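You operate a simulated robot arm through the tools that you are given. There is no shell and no other tool. Be economical: measure what you need, move in short steps, check, and stop when the job is done.

You run a simulated robot arm. Do the job below in one go: nothing can be reset, and whatever is moved stays where it is left.

## Task
Put one of the tins from the top of the wide trestle on top of the reflector hood with the black grip.
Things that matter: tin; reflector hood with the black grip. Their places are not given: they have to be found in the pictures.

It is judged by the outcome, as a careful person would: the job done as asked, and still so three seconds after it is handed in. It fails if anything else is knocked over, pushed out of place, dropped, spilled or broken.

## Robot
A 7-joint arm with a two-finger parallel gripper, fixed in place. Base frame: the origin is at the foot of the arm, x ahead of it, y to its left, z up; the work surface is at about z = 0. Lengths are in m, angles in degrees, forces in N, time in s.
With the tool pointing down near the work surface it reaches from about 0.22 to 0.58 m from the base axis. Its first joint turns from -66.0 to 66.0 degrees. Payload 2.5 kg.
The tool frame sits at the grasp point between the pads (the TCP): z along the fingers, y along the line on which they close. The tips reach 0.023 m beyond it. The gripper opens to 0.094 m. The fingers are 0.038 m wide and 0.01 m thick; the gripper's body (0.054 by 0.096 m) begins 0.039 m behind the TCP.
Orientation is told as [roll, pitch, yaw] about the base's x, y, z axes, in that order, counted from this pose: with the fingers straight down and closing along the base's y, the tool's x points along the base's -x, its y along +y and its z along -z.

## Interface
- The arm moves only by the tool send_rows. Its argument "targets" is a list of rows, each a list of 5 numbers: the shift along the base's x, y, z in m, then the turn about the base's z in degrees, then the finger opening in m, from 0 to 0.094. In form: [[tx, ty, tz, yaw, jaw], ...]. A call has 1 to 8 rows; each row is the pose to reach, as a shift and turn from the pose commanded when the call began. Rows are played at 5 a second. More than 0.05 m and 8.6 degrees between two rows, or a gripper value outside its range, and nothing of the call is played. Where a pose cannot be reached the arm comes as near as it can. A force on the tool above 40 N (or 10 N above the force at the start of the call, whichever is more), or a blocked arm, ends the call early, and 0.2 s more pass. Each finger travels about 0.108 m/s and halts on what it meets, pressing with about 27 N; the grip force reading is that of the motor and also rises with nothing between the fingers. The clock runs only during rows and for 0.2 s after the last one: add rows that repeat a pose to give the fingers time. The reply holds the time, the measured pose of the TCP, the force on the tool along the base axes, the opening and the grip force, in the units named above and with some noise.
- Cameras (640 x 400 px; columns grow to the right, rows downward): "scene" is fixed at [0.1234, -0.3981, 0.5466]; the picture's right is [0.92, -0.39, 0.00], its down [-0.22, -0.52, -0.82] and it looks along [0.32, 0.76, -0.57] (base axes); focal length 326 px, centre (320, 200). "wrist" rides on the gripper at [-0.039, 0, -0.044] in the tool frame; the picture's right is [0.00, -1.00, 0.00], its down [0.97, 0.00, -0.24] and it looks along [0.24, 0.00, 0.97] (tool axes); focal length 218 px, centre (320, 200).
- get_image(camera): a new picture of that camera. The clock stands still meanwhile.
- measure_at(camera, pixels): for up to 12 pixels [column, row] of the newest picture of that camera ("zoom" is the newest enlarged one), the place [x, y, z] in the base frame of the surface seen there, good to about 0.003 m, but the place of the scene camera against the robot may be out by one fixed shift of up to 0.025 m in any direction. The clock stands still meanwhile.
- zoom(camera, box): a new picture of the part [left, top, right, bottom] of that camera's present view, enlarged. The clock stands still meanwhile.
- sign_off(): hands the job in; it is judged then, once.

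Keep the steps short. Do not move on a guess: measure, check each grasp and each placing, and mend mistakes. In all there are 60 turns and 30 pictures (those below and enlarged ones count). Leave the gripper open and the arm clear of the work at the hand-in unless told otherwise, and finish with a single line.

The tools are called after "Request:" by a JSON object that holds its "op" and its "data". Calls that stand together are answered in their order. send_rows: Moves the arm, as the interface text tells. Its arguments: {"type":"object","properties":{"targets":{"type":"array","items":{"type":"array","items":{"type":"number"}}}},"required":["targets"]} The other tools are called the same way: get_image (camera) takes a picture; measure_at (camera, pixels) gives the place of the surface under pixels of a picture; zoom (camera, box) takes an enlarged picture of a part of a camera's view; sign_off () hands the job in.

At the start:

```text
t: 0.0
tool_pos: [0.3826, 0.0455, 0.3474]
ee_rot: [0.1, 0.0, 0.0]
force: [1.5, -0.7, -0.2]
width: 0.094
grip_force: 0.1
```

scene: 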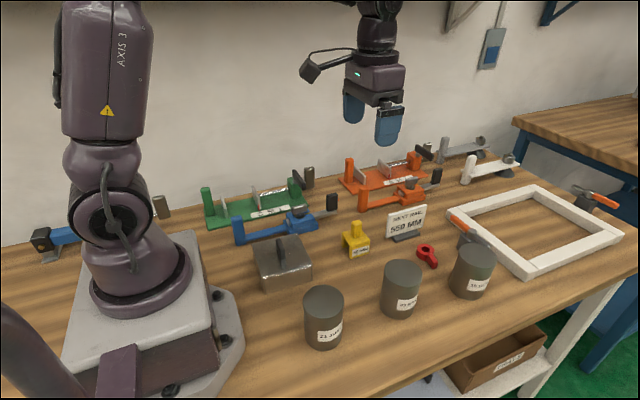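
wrist: 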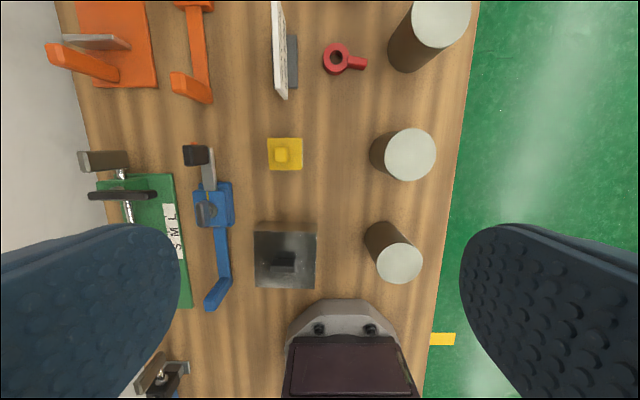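

I see three dark cylinders, a metal box with a knob, clamps and a sign. I can't clearly identify a "reflector hood" or a "wide trestle" yet, so I'll zoom in on both halves of the bench.

Request:
{"op": "zoom", "data": {"camera": "scene", "box": [230, 200, 520, 380]}}

Request:
{"op": "zoom", "data": {"camera": "scene", "box": [190, 120, 540, 300]}}

```text
2.21 times, centred on (375, 290) of scene
```

zoom: 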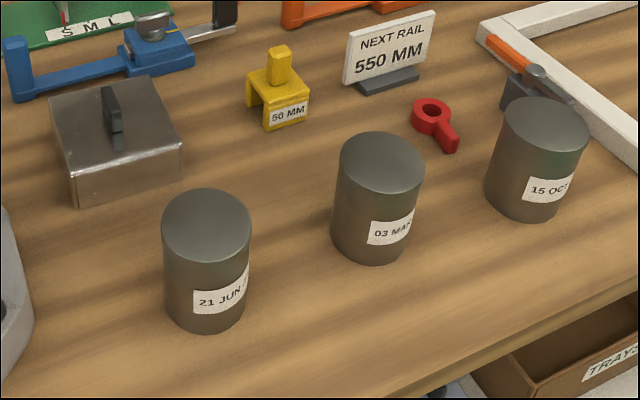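

```text
1.83 times, centred on (365, 210) of scene
```

zoom: 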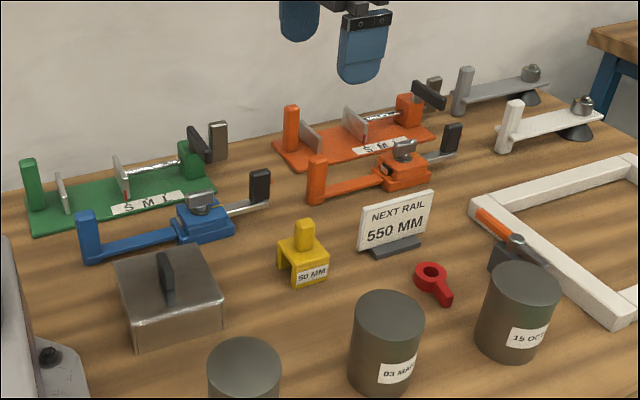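

The metal box with the black fin handle is the likely reflector hood, and the three dated cylinders are the likely tins. I'll measure the hood's top, corners and handle, and the tins, in this zoom.

Request:
{"op": "measure_at", "data": {"camera": "zoom", "pixels": [[118, 264], [183, 250], [220, 298], [134, 326], [165, 256], [172, 290], [135, 300], [205, 285], [245, 360], [388, 312], [525, 283], [300, 330]]}}

Request:
{"op": "zoom", "data": {"camera": "wrist", "box": [220, 120, 460, 300]}}

Request:
{"op": "zoom", "data": {"camera": "scene", "box": [240, 220, 330, 300]}}

```text
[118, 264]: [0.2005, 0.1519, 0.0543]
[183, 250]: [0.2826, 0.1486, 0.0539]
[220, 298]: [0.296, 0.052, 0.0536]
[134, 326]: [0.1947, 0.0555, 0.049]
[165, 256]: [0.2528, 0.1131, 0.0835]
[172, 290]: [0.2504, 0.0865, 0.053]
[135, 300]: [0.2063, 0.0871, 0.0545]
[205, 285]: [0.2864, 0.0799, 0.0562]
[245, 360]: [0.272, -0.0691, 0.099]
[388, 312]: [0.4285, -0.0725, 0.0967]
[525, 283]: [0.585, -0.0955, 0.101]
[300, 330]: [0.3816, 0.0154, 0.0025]
```

```text
2.22 times, centred on (340, 210) of wrist
```

zoom: 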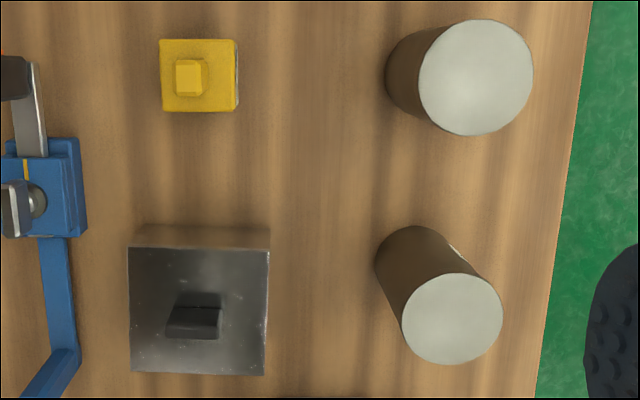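

```text
5.00 times, centred on (285, 260) of scene
```

zoom: 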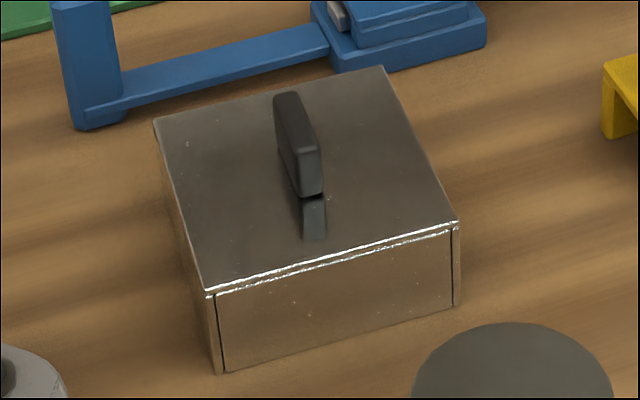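

The hood's top is about 0.09 m square at z≈0.054, with a bar grip in the middle reaching up to about 0.085. The tins are about 0.1 m tall. I'll move so the wrist camera, which has no shift against the robot, looks over the hood and the nearest tin.

Request:
{"op": "send_rows", "data": {"targets": [[-0.03, 0, 0, 0, 0.094], [-0.06, 0.0, 0, 0, 0.094], [-0.08, 0.0, 0, 0, 0.094], [-0.08, 0.0, 0, 0, 0.094]]}}

Request:
{"op": "get_image", "data": {"camera": "wrist"}}

```text
t: 1.0
tool_pos: [0.3023, 0.0429, 0.3488]
ee_rot: [0.0, -0.1, 0.0]
force: [-0.3, 0.1, 0.1]
width: 0.0942
grip_force: 0.1
```

```text
23 pictures are left
```

wrist: 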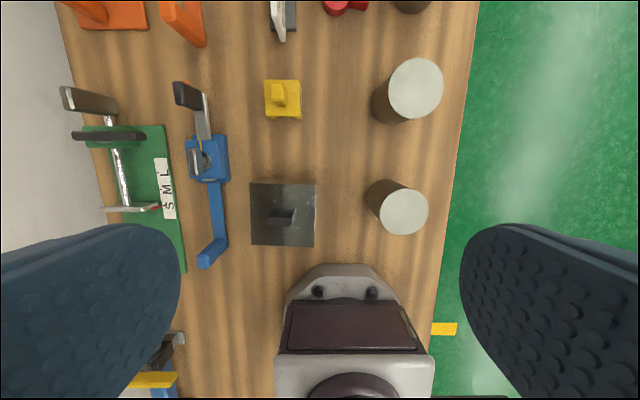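

The hood is at about (283,213) and the tin at about (403,212). I'll zoom tightly on the two of them and measure their edges.

Request:
{"op": "zoom", "data": {"camera": "wrist", "box": [240, 165, 330, 255]}}

Request:
{"op": "measure_at", "data": {"camera": "wrist", "pixels": [[252, 186], [312, 187], [313, 243], [253, 243], [383, 212], [424, 212], [403, 191], [403, 231], [391, 90], [441, 88], [416, 62], [416, 115]]}}

```text
4.44 times, centred on (285, 210) of wrist
```

zoom: 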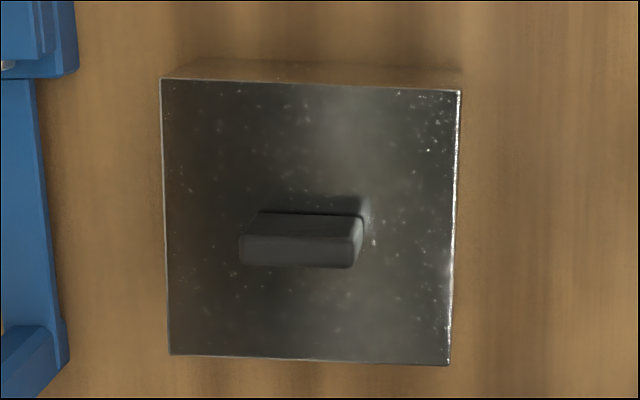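

```text
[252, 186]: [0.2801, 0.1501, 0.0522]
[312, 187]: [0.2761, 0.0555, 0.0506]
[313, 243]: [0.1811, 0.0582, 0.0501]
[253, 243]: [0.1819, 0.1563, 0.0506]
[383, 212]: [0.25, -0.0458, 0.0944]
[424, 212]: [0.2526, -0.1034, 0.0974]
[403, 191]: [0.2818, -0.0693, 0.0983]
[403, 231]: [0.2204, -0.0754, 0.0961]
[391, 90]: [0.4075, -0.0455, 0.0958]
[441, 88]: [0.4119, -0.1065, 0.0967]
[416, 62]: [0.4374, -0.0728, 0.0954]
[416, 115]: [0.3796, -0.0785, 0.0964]
```

Request:
{"op": "measure_at", "data": {"camera": "zoom", "pixels": [[262, 218], [355, 220], [245, 240], [350, 244], [245, 262], [348, 264], [300, 240], [300, 205], [166, 84], [456, 95], [446, 360], [174, 350]]}}

```text
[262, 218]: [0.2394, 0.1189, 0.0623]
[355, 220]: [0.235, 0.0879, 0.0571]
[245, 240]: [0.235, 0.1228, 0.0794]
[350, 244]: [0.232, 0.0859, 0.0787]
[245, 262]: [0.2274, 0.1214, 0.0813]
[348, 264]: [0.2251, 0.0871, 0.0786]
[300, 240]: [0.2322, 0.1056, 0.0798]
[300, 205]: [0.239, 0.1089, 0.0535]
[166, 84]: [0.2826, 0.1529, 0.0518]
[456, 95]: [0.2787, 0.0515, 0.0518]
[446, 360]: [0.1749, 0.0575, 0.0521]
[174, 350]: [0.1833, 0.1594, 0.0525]
```

Findings, in the robot's frame:

| Thing | Measured |
|---|---|
| Hood top | x 0.178–0.282, y 0.053–0.157, z 0.052 |
| Black grip | x 0.224–0.239, y 0.086–0.123, top z 0.080 |
| Near tin | centre (0.251, -0.0745), radius 0.031, top z 0.097 |

The tin fits flat at about (0.266, 0.067), clear of the grip by 4 mm and with its centre 14 mm inside the edges. Next I'll go above the near tin.

Request:
{"op": "send_rows", "data": {"targets": [[-0.015, -0.04, 0, 0, 0.094], [-0.035, -0.08, 0, 0, 0.094], [-0.0516, -0.12, 0, 0, 0.094], [-0.0516, -0.12, -0.045, 0, 0.094], [-0.0516, -0.12, -0.09, 0, 0.094], [-0.0516, -0.12, -0.13, 0, 0.094], [-0.0516, -0.12, -0.16, 0, 0.094], [-0.0516, -0.12, -0.16, 0, 0.094]]}}

Request:
{"op": "get_image", "data": {"camera": "wrist"}}

```text
t: 2.8
tool_pos: [0.2499, -0.077, 0.1892]
ee_rot: [0.1, 0.0, 0.0]
force: [-0.8, -0.1, 0.3]
width: 0.0939
grip_force: 0.0
```

```text
21 pictures are left
```

wrist: 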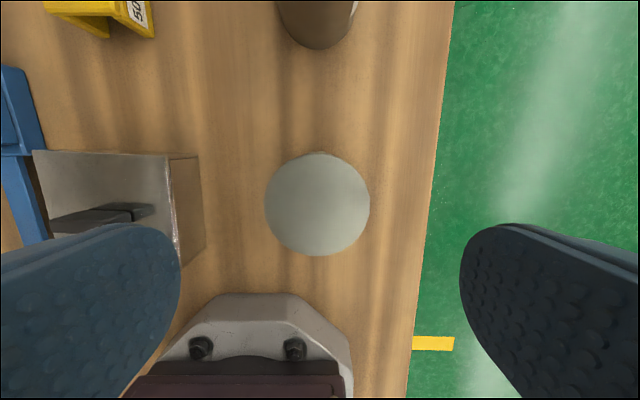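

The tin's top fills columns 265–370 and rows 152–256. I'll measure its edges.

Request:
{"op": "measure_at", "data": {"camera": "wrist", "pixels": [[267, 203], [367, 203], [318, 155], [318, 252], [318, 203], [281, 168], [354, 168], [281, 239], [354, 239]]}}

```text
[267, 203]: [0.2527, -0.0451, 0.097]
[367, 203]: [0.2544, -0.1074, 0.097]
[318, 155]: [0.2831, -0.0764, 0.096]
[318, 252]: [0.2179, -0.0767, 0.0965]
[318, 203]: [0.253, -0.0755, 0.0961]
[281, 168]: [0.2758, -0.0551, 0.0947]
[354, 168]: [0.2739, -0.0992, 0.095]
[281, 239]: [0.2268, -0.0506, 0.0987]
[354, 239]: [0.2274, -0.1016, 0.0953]
```

The centre is (0.251, -0.076), radius 0.032, and the gripper is lined up with it. I'll go straight down 0.115 m and then close.

Request:
{"op": "send_rows", "data": {"targets": [[0.001, 0.001, -0.04, 0, 0.094], [0.001, 0.001, -0.08, 0, 0.094], [0.001, 0.001, -0.1, 0, 0.094], [0.001, 0.001, -0.115, 0, 0.094], [0.001, 0.001, -0.115, 0, 0.094]]}}

Request:
{"op": "send_rows", "data": {"targets": [[0, 0, 0, 0, 0.075], [0, 0, 0, 0, 0.065], [0, 0, 0, 0, 0.055], [0, 0, 0, 0, 0.05], [0, 0, 0, 0, 0.05]]}}

```text
t: 4.0
tool_pos: [0.2519, -0.0736, 0.0724]
ee_rot: [0.0, 0.1, 0.0]
force: [-0.6, 0.6, -0.2]
width: 0.0938
grip_force: 0.1
```

```text
t: 5.2
tool_pos: [0.2507, -0.0748, 0.0728]
ee_rot: [-0.1, 0.1, -0.1]
force: [0.3, -0.7, -0.4]
width: 0.067
grip_force: 27.0
```

The fingers stopped at 0.067 m with 27 N, so the tin is held and its radius is 0.0335. I'll lift it and look.

Request:
{"op": "send_rows", "data": {"targets": [[0, 0, 0.02, 0, 0.05], [0, 0, 0.06, 0, 0.05], [0, 0, 0.1, 0, 0.05], [0, 0, 0.13, 0, 0.05], [0, 0, 0.13, 0, 0.05]]}}

Request:
{"op": "get_image", "data": {"camera": "scene"}}

```text
t: 6.4
tool_pos: [0.2517, -0.0755, 0.2045]
ee_rot: [0.0, 0.0, 0.0]
force: [0.1, -0.4, -3.6]
width: 0.0673
grip_force: 27.0
```

```text
20 pictures are left
```

scene: 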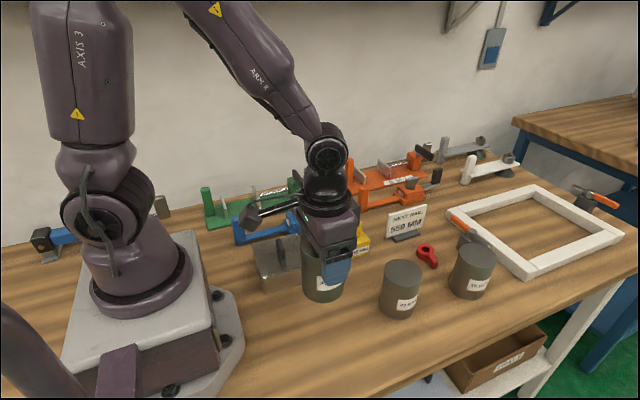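

The tin is lifted: it weighs about 0.35 kg and its bottom is at z≈0.13, above the grip's 0.08. I'll carry it over to (0.268, 0.066).

Request:
{"op": "send_rows", "data": {"targets": [[0.004, 0.035, 0, 0, 0.05], [0.008, 0.07, 0, 0, 0.05], [0.012, 0.105, 0, 0, 0.05], [0.0165, 0.141, 0, 0, 0.05], [0.0165, 0.141, 0, 0, 0.05], [0.0165, 0.141, 0, 0, 0.05]]}}

Request:
{"op": "zoom", "data": {"camera": "scene", "box": [220, 170, 380, 310]}}

Request:
{"op": "get_image", "data": {"camera": "wrist"}}

```text
t: 7.8
tool_pos: [0.2676, 0.0693, 0.2025]
ee_rot: [0.0, 0.0, -0.1]
force: [-0.5, 0.4, -3.2]
width: 0.0671
grip_force: 27.0
```

```text
2.86 times, centred on (300, 240) of scene
```

zoom: 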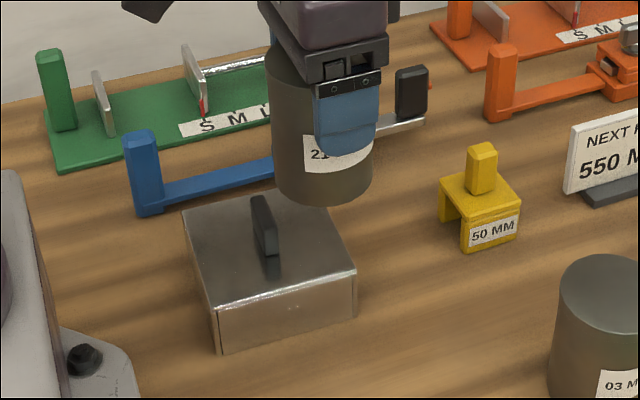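

```text
18 pictures are left
```

wrist: 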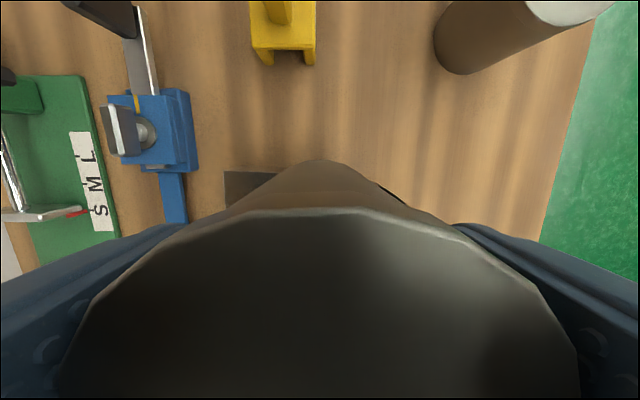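

The tin hangs over the near-right far corner of the hood, beside the grip, with the TCP averaging about (0.268, 0.0665). I'll lower it 0.06 m, which leaves its bottom about 0.018 m above the hood, and look.

Request:
{"op": "send_rows", "data": {"targets": [[0, 0, -0.02, 0, 0.05], [0, 0, -0.04, 0, 0.05], [0, 0, -0.05, 0, 0.05], [0, 0, -0.06, 0, 0.05], [0, 0, -0.06, 0, 0.05]]}}

Request:
{"op": "zoom", "data": {"camera": "scene", "box": [240, 200, 340, 300]}}

```text
t: 9.0
tool_pos: [0.269, 0.0656, 0.143]
ee_rot: [0.0, 0.0, 0.0]
force: [-0.1, -0.7, -3.2]
width: 0.0672
grip_force: 26.9
```

```text
4.00 times, centred on (290, 250) of scene
```

zoom: 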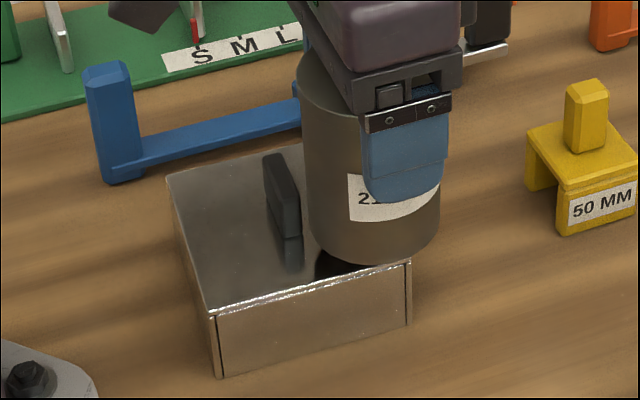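

The tin is clear of the grip, with a small gap showing around column 302, and there is still a space beneath it. I'll lower it in small steps until it touches.

Request:
{"op": "send_rows", "data": {"targets": [[0, 0, -0.005, 0, 0.05], [0, 0, -0.01, 0, 0.05], [0, 0, -0.014, 0, 0.05], [0, 0, -0.0155, 0, 0.05], [0, 0, -0.0155, 0, 0.05]]}}

Request:
{"op": "zoom", "data": {"camera": "scene", "box": [240, 200, 340, 300]}}

```text
t: 10.2
tool_pos: [0.2699, 0.066, 0.1268]
ee_rot: [0.0, 0.0, 0.0]
force: [-0.7, 0.8, -2.3]
width: 0.0671
grip_force: 26.8
```

```text
4.00 times, centred on (290, 250) of scene
```

zoom: 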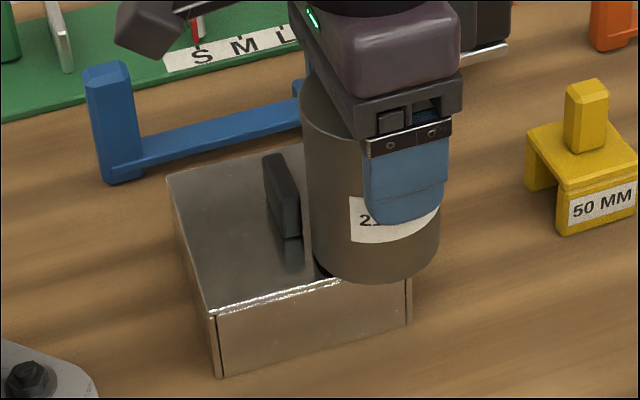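

There is a sliver of dark gap left and the force is nearly the full weight, so it has not touched yet. I'll lower it in 1 mm steps.

Request:
{"op": "send_rows", "data": {"targets": [[0, 0, -0.001, 0, 0.05], [0, 0, -0.001, 0, 0.05], [0, 0, -0.002, 0, 0.05], [0, 0, -0.002, 0, 0.05]]}}

```text
t: 11.2
tool_pos: [0.2697, 0.0663, 0.1249]
ee_rot: [0.0, 0.1, -0.1]
force: [-0.1, 1.4, -1.6]
width: 0.0668
grip_force: 27.2
```

Request:
{"op": "send_rows", "data": {"targets": [[0, 0, -0.0005, 0, 0.05], [0, 0, -0.001, 0, 0.05], [0, 0, -0.001, 0, 0.05], [0, 0, -0.001, 0, 0.05]]}}

Request:
{"op": "zoom", "data": {"camera": "scene", "box": [250, 230, 330, 300]}}

```text
t: 12.2
tool_pos: [0.2693, 0.0674, 0.124]
ee_rot: [0.1, -0.1, 0.0]
force: [-5.2, 5.5, 26.7]
width: 0.067
grip_force: 27.1
```

```text
5.71 times, centred on (290, 265) of scene
```

zoom: 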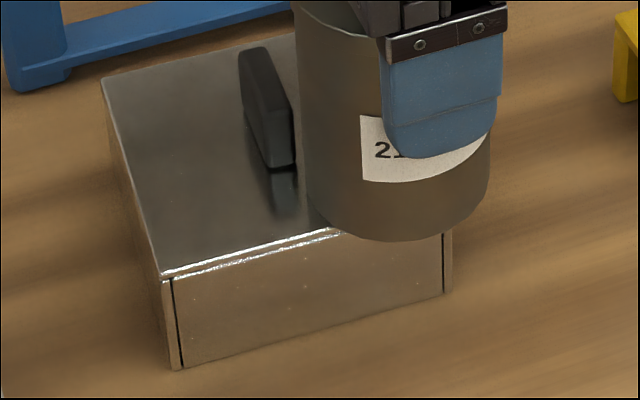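

It has touched, with about 27 N upward, and the hood has not moved. I'll back off 0.8 mm to relieve the press, then open slowly.

Request:
{"op": "send_rows", "data": {"targets": [[0, 0, 0.0008, 0, 0.05], [0, 0, 0.0008, 0, 0.05]]}}

Request:
{"op": "send_rows", "data": {"targets": [[0, 0, 0, 0, 0.066], [0, 0, 0, 0, 0.07], [0, 0, 0, 0, 0.076], [0, 0, 0, 0, 0.085], [0, 0, 0, 0, 0.094], [0, 0, 0, 0, 0.094]]}}

Request:
{"op": "zoom", "data": {"camera": "scene", "box": [240, 200, 340, 300]}}

```text
t: 12.8
tool_pos: [0.2688, 0.0662, 0.1244]
ee_rot: [0.0, -0.1, 0.0]
force: [1.6, 1.9, 5.4]
width: 0.0674
grip_force: 27.5
```

```text
t: 14.2
tool_pos: [0.2685, 0.0655, 0.1243]
ee_rot: [0.0, 0.1, 0.0]
force: [0.2, 0.0, -0.4]
width: 0.094
grip_force: 0.1
```

```text
4.00 times, centred on (290, 250) of scene
```

zoom: 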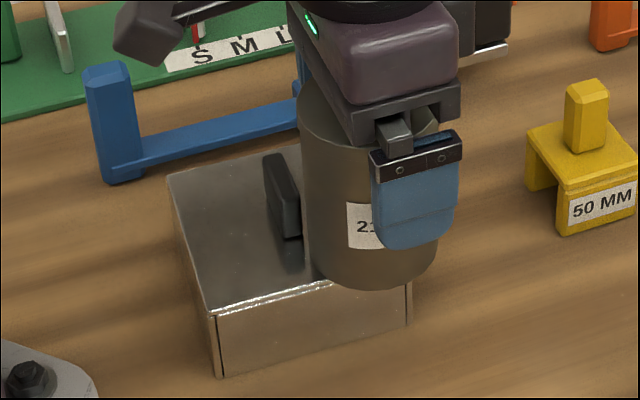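

The tin stands by itself and the fingers are free. I'll rise straight up.

Request:
{"op": "send_rows", "data": {"targets": [[0, 0, 0.015, 0, 0.094], [0, 0, 0.04, 0, 0.094], [0, 0, 0.08, 0, 0.094], [0, 0, 0.12, 0, 0.094], [0, 0, 0.16, 0, 0.094], [0.04, 0, 0.19, 0, 0.094], [0.08, 0, 0.2, 0, 0.094], [0.08, 0, 0.2, 0, 0.094]]}}

Request:
{"op": "get_image", "data": {"camera": "scene"}}

Request:
{"op": "get_image", "data": {"camera": "wrist"}}

```text
t: 16.0
tool_pos: [0.3504, 0.0703, 0.3251]
ee_rot: [-0.1, -0.1, 0.0]
force: [0.1, 0.0, 0.0]
width: 0.0939
grip_force: 0.0
```

```text
13 pictures are left
```

scene: 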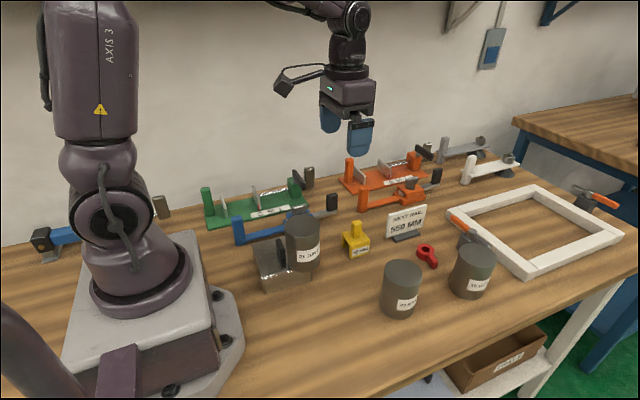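

```text
12 pictures are left
```

wrist: 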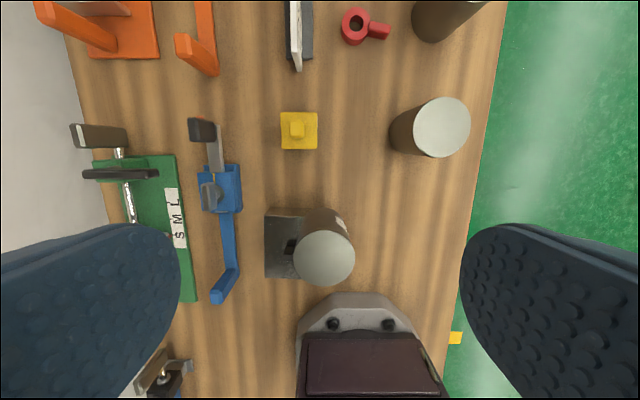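

The tin stands on the hood and everything else is in place. I'll check that its top is level.

Request:
{"op": "measure_at", "data": {"camera": "wrist", "pixels": [[300, 258], [350, 258], [325, 236], [325, 280], [325, 258]]}}

Request:
{"op": "zoom", "data": {"camera": "scene", "box": [240, 200, 340, 300]}}

```text
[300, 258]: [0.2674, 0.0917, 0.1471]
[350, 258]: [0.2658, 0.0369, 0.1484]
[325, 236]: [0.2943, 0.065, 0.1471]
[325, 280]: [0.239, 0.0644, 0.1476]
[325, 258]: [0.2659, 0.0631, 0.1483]
```

```text
4.00 times, centred on (290, 250) of scene
```

zoom: 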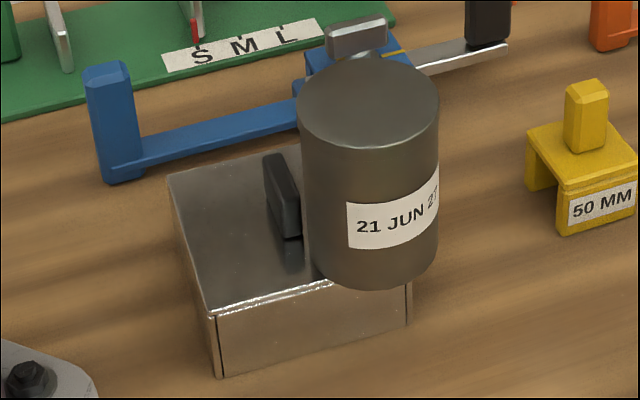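

The tin's top is level at z≈0.148, so it sits flat on the hood and stays still. The gripper is open and clear, so I'm handing in.

Request:
{"op": "sign_off", "data": {}}

```text
The job is handed in.
```

The 21 JUN tin now stands level on top of the reflector hood, beside its black grip, and nothing else was moved.
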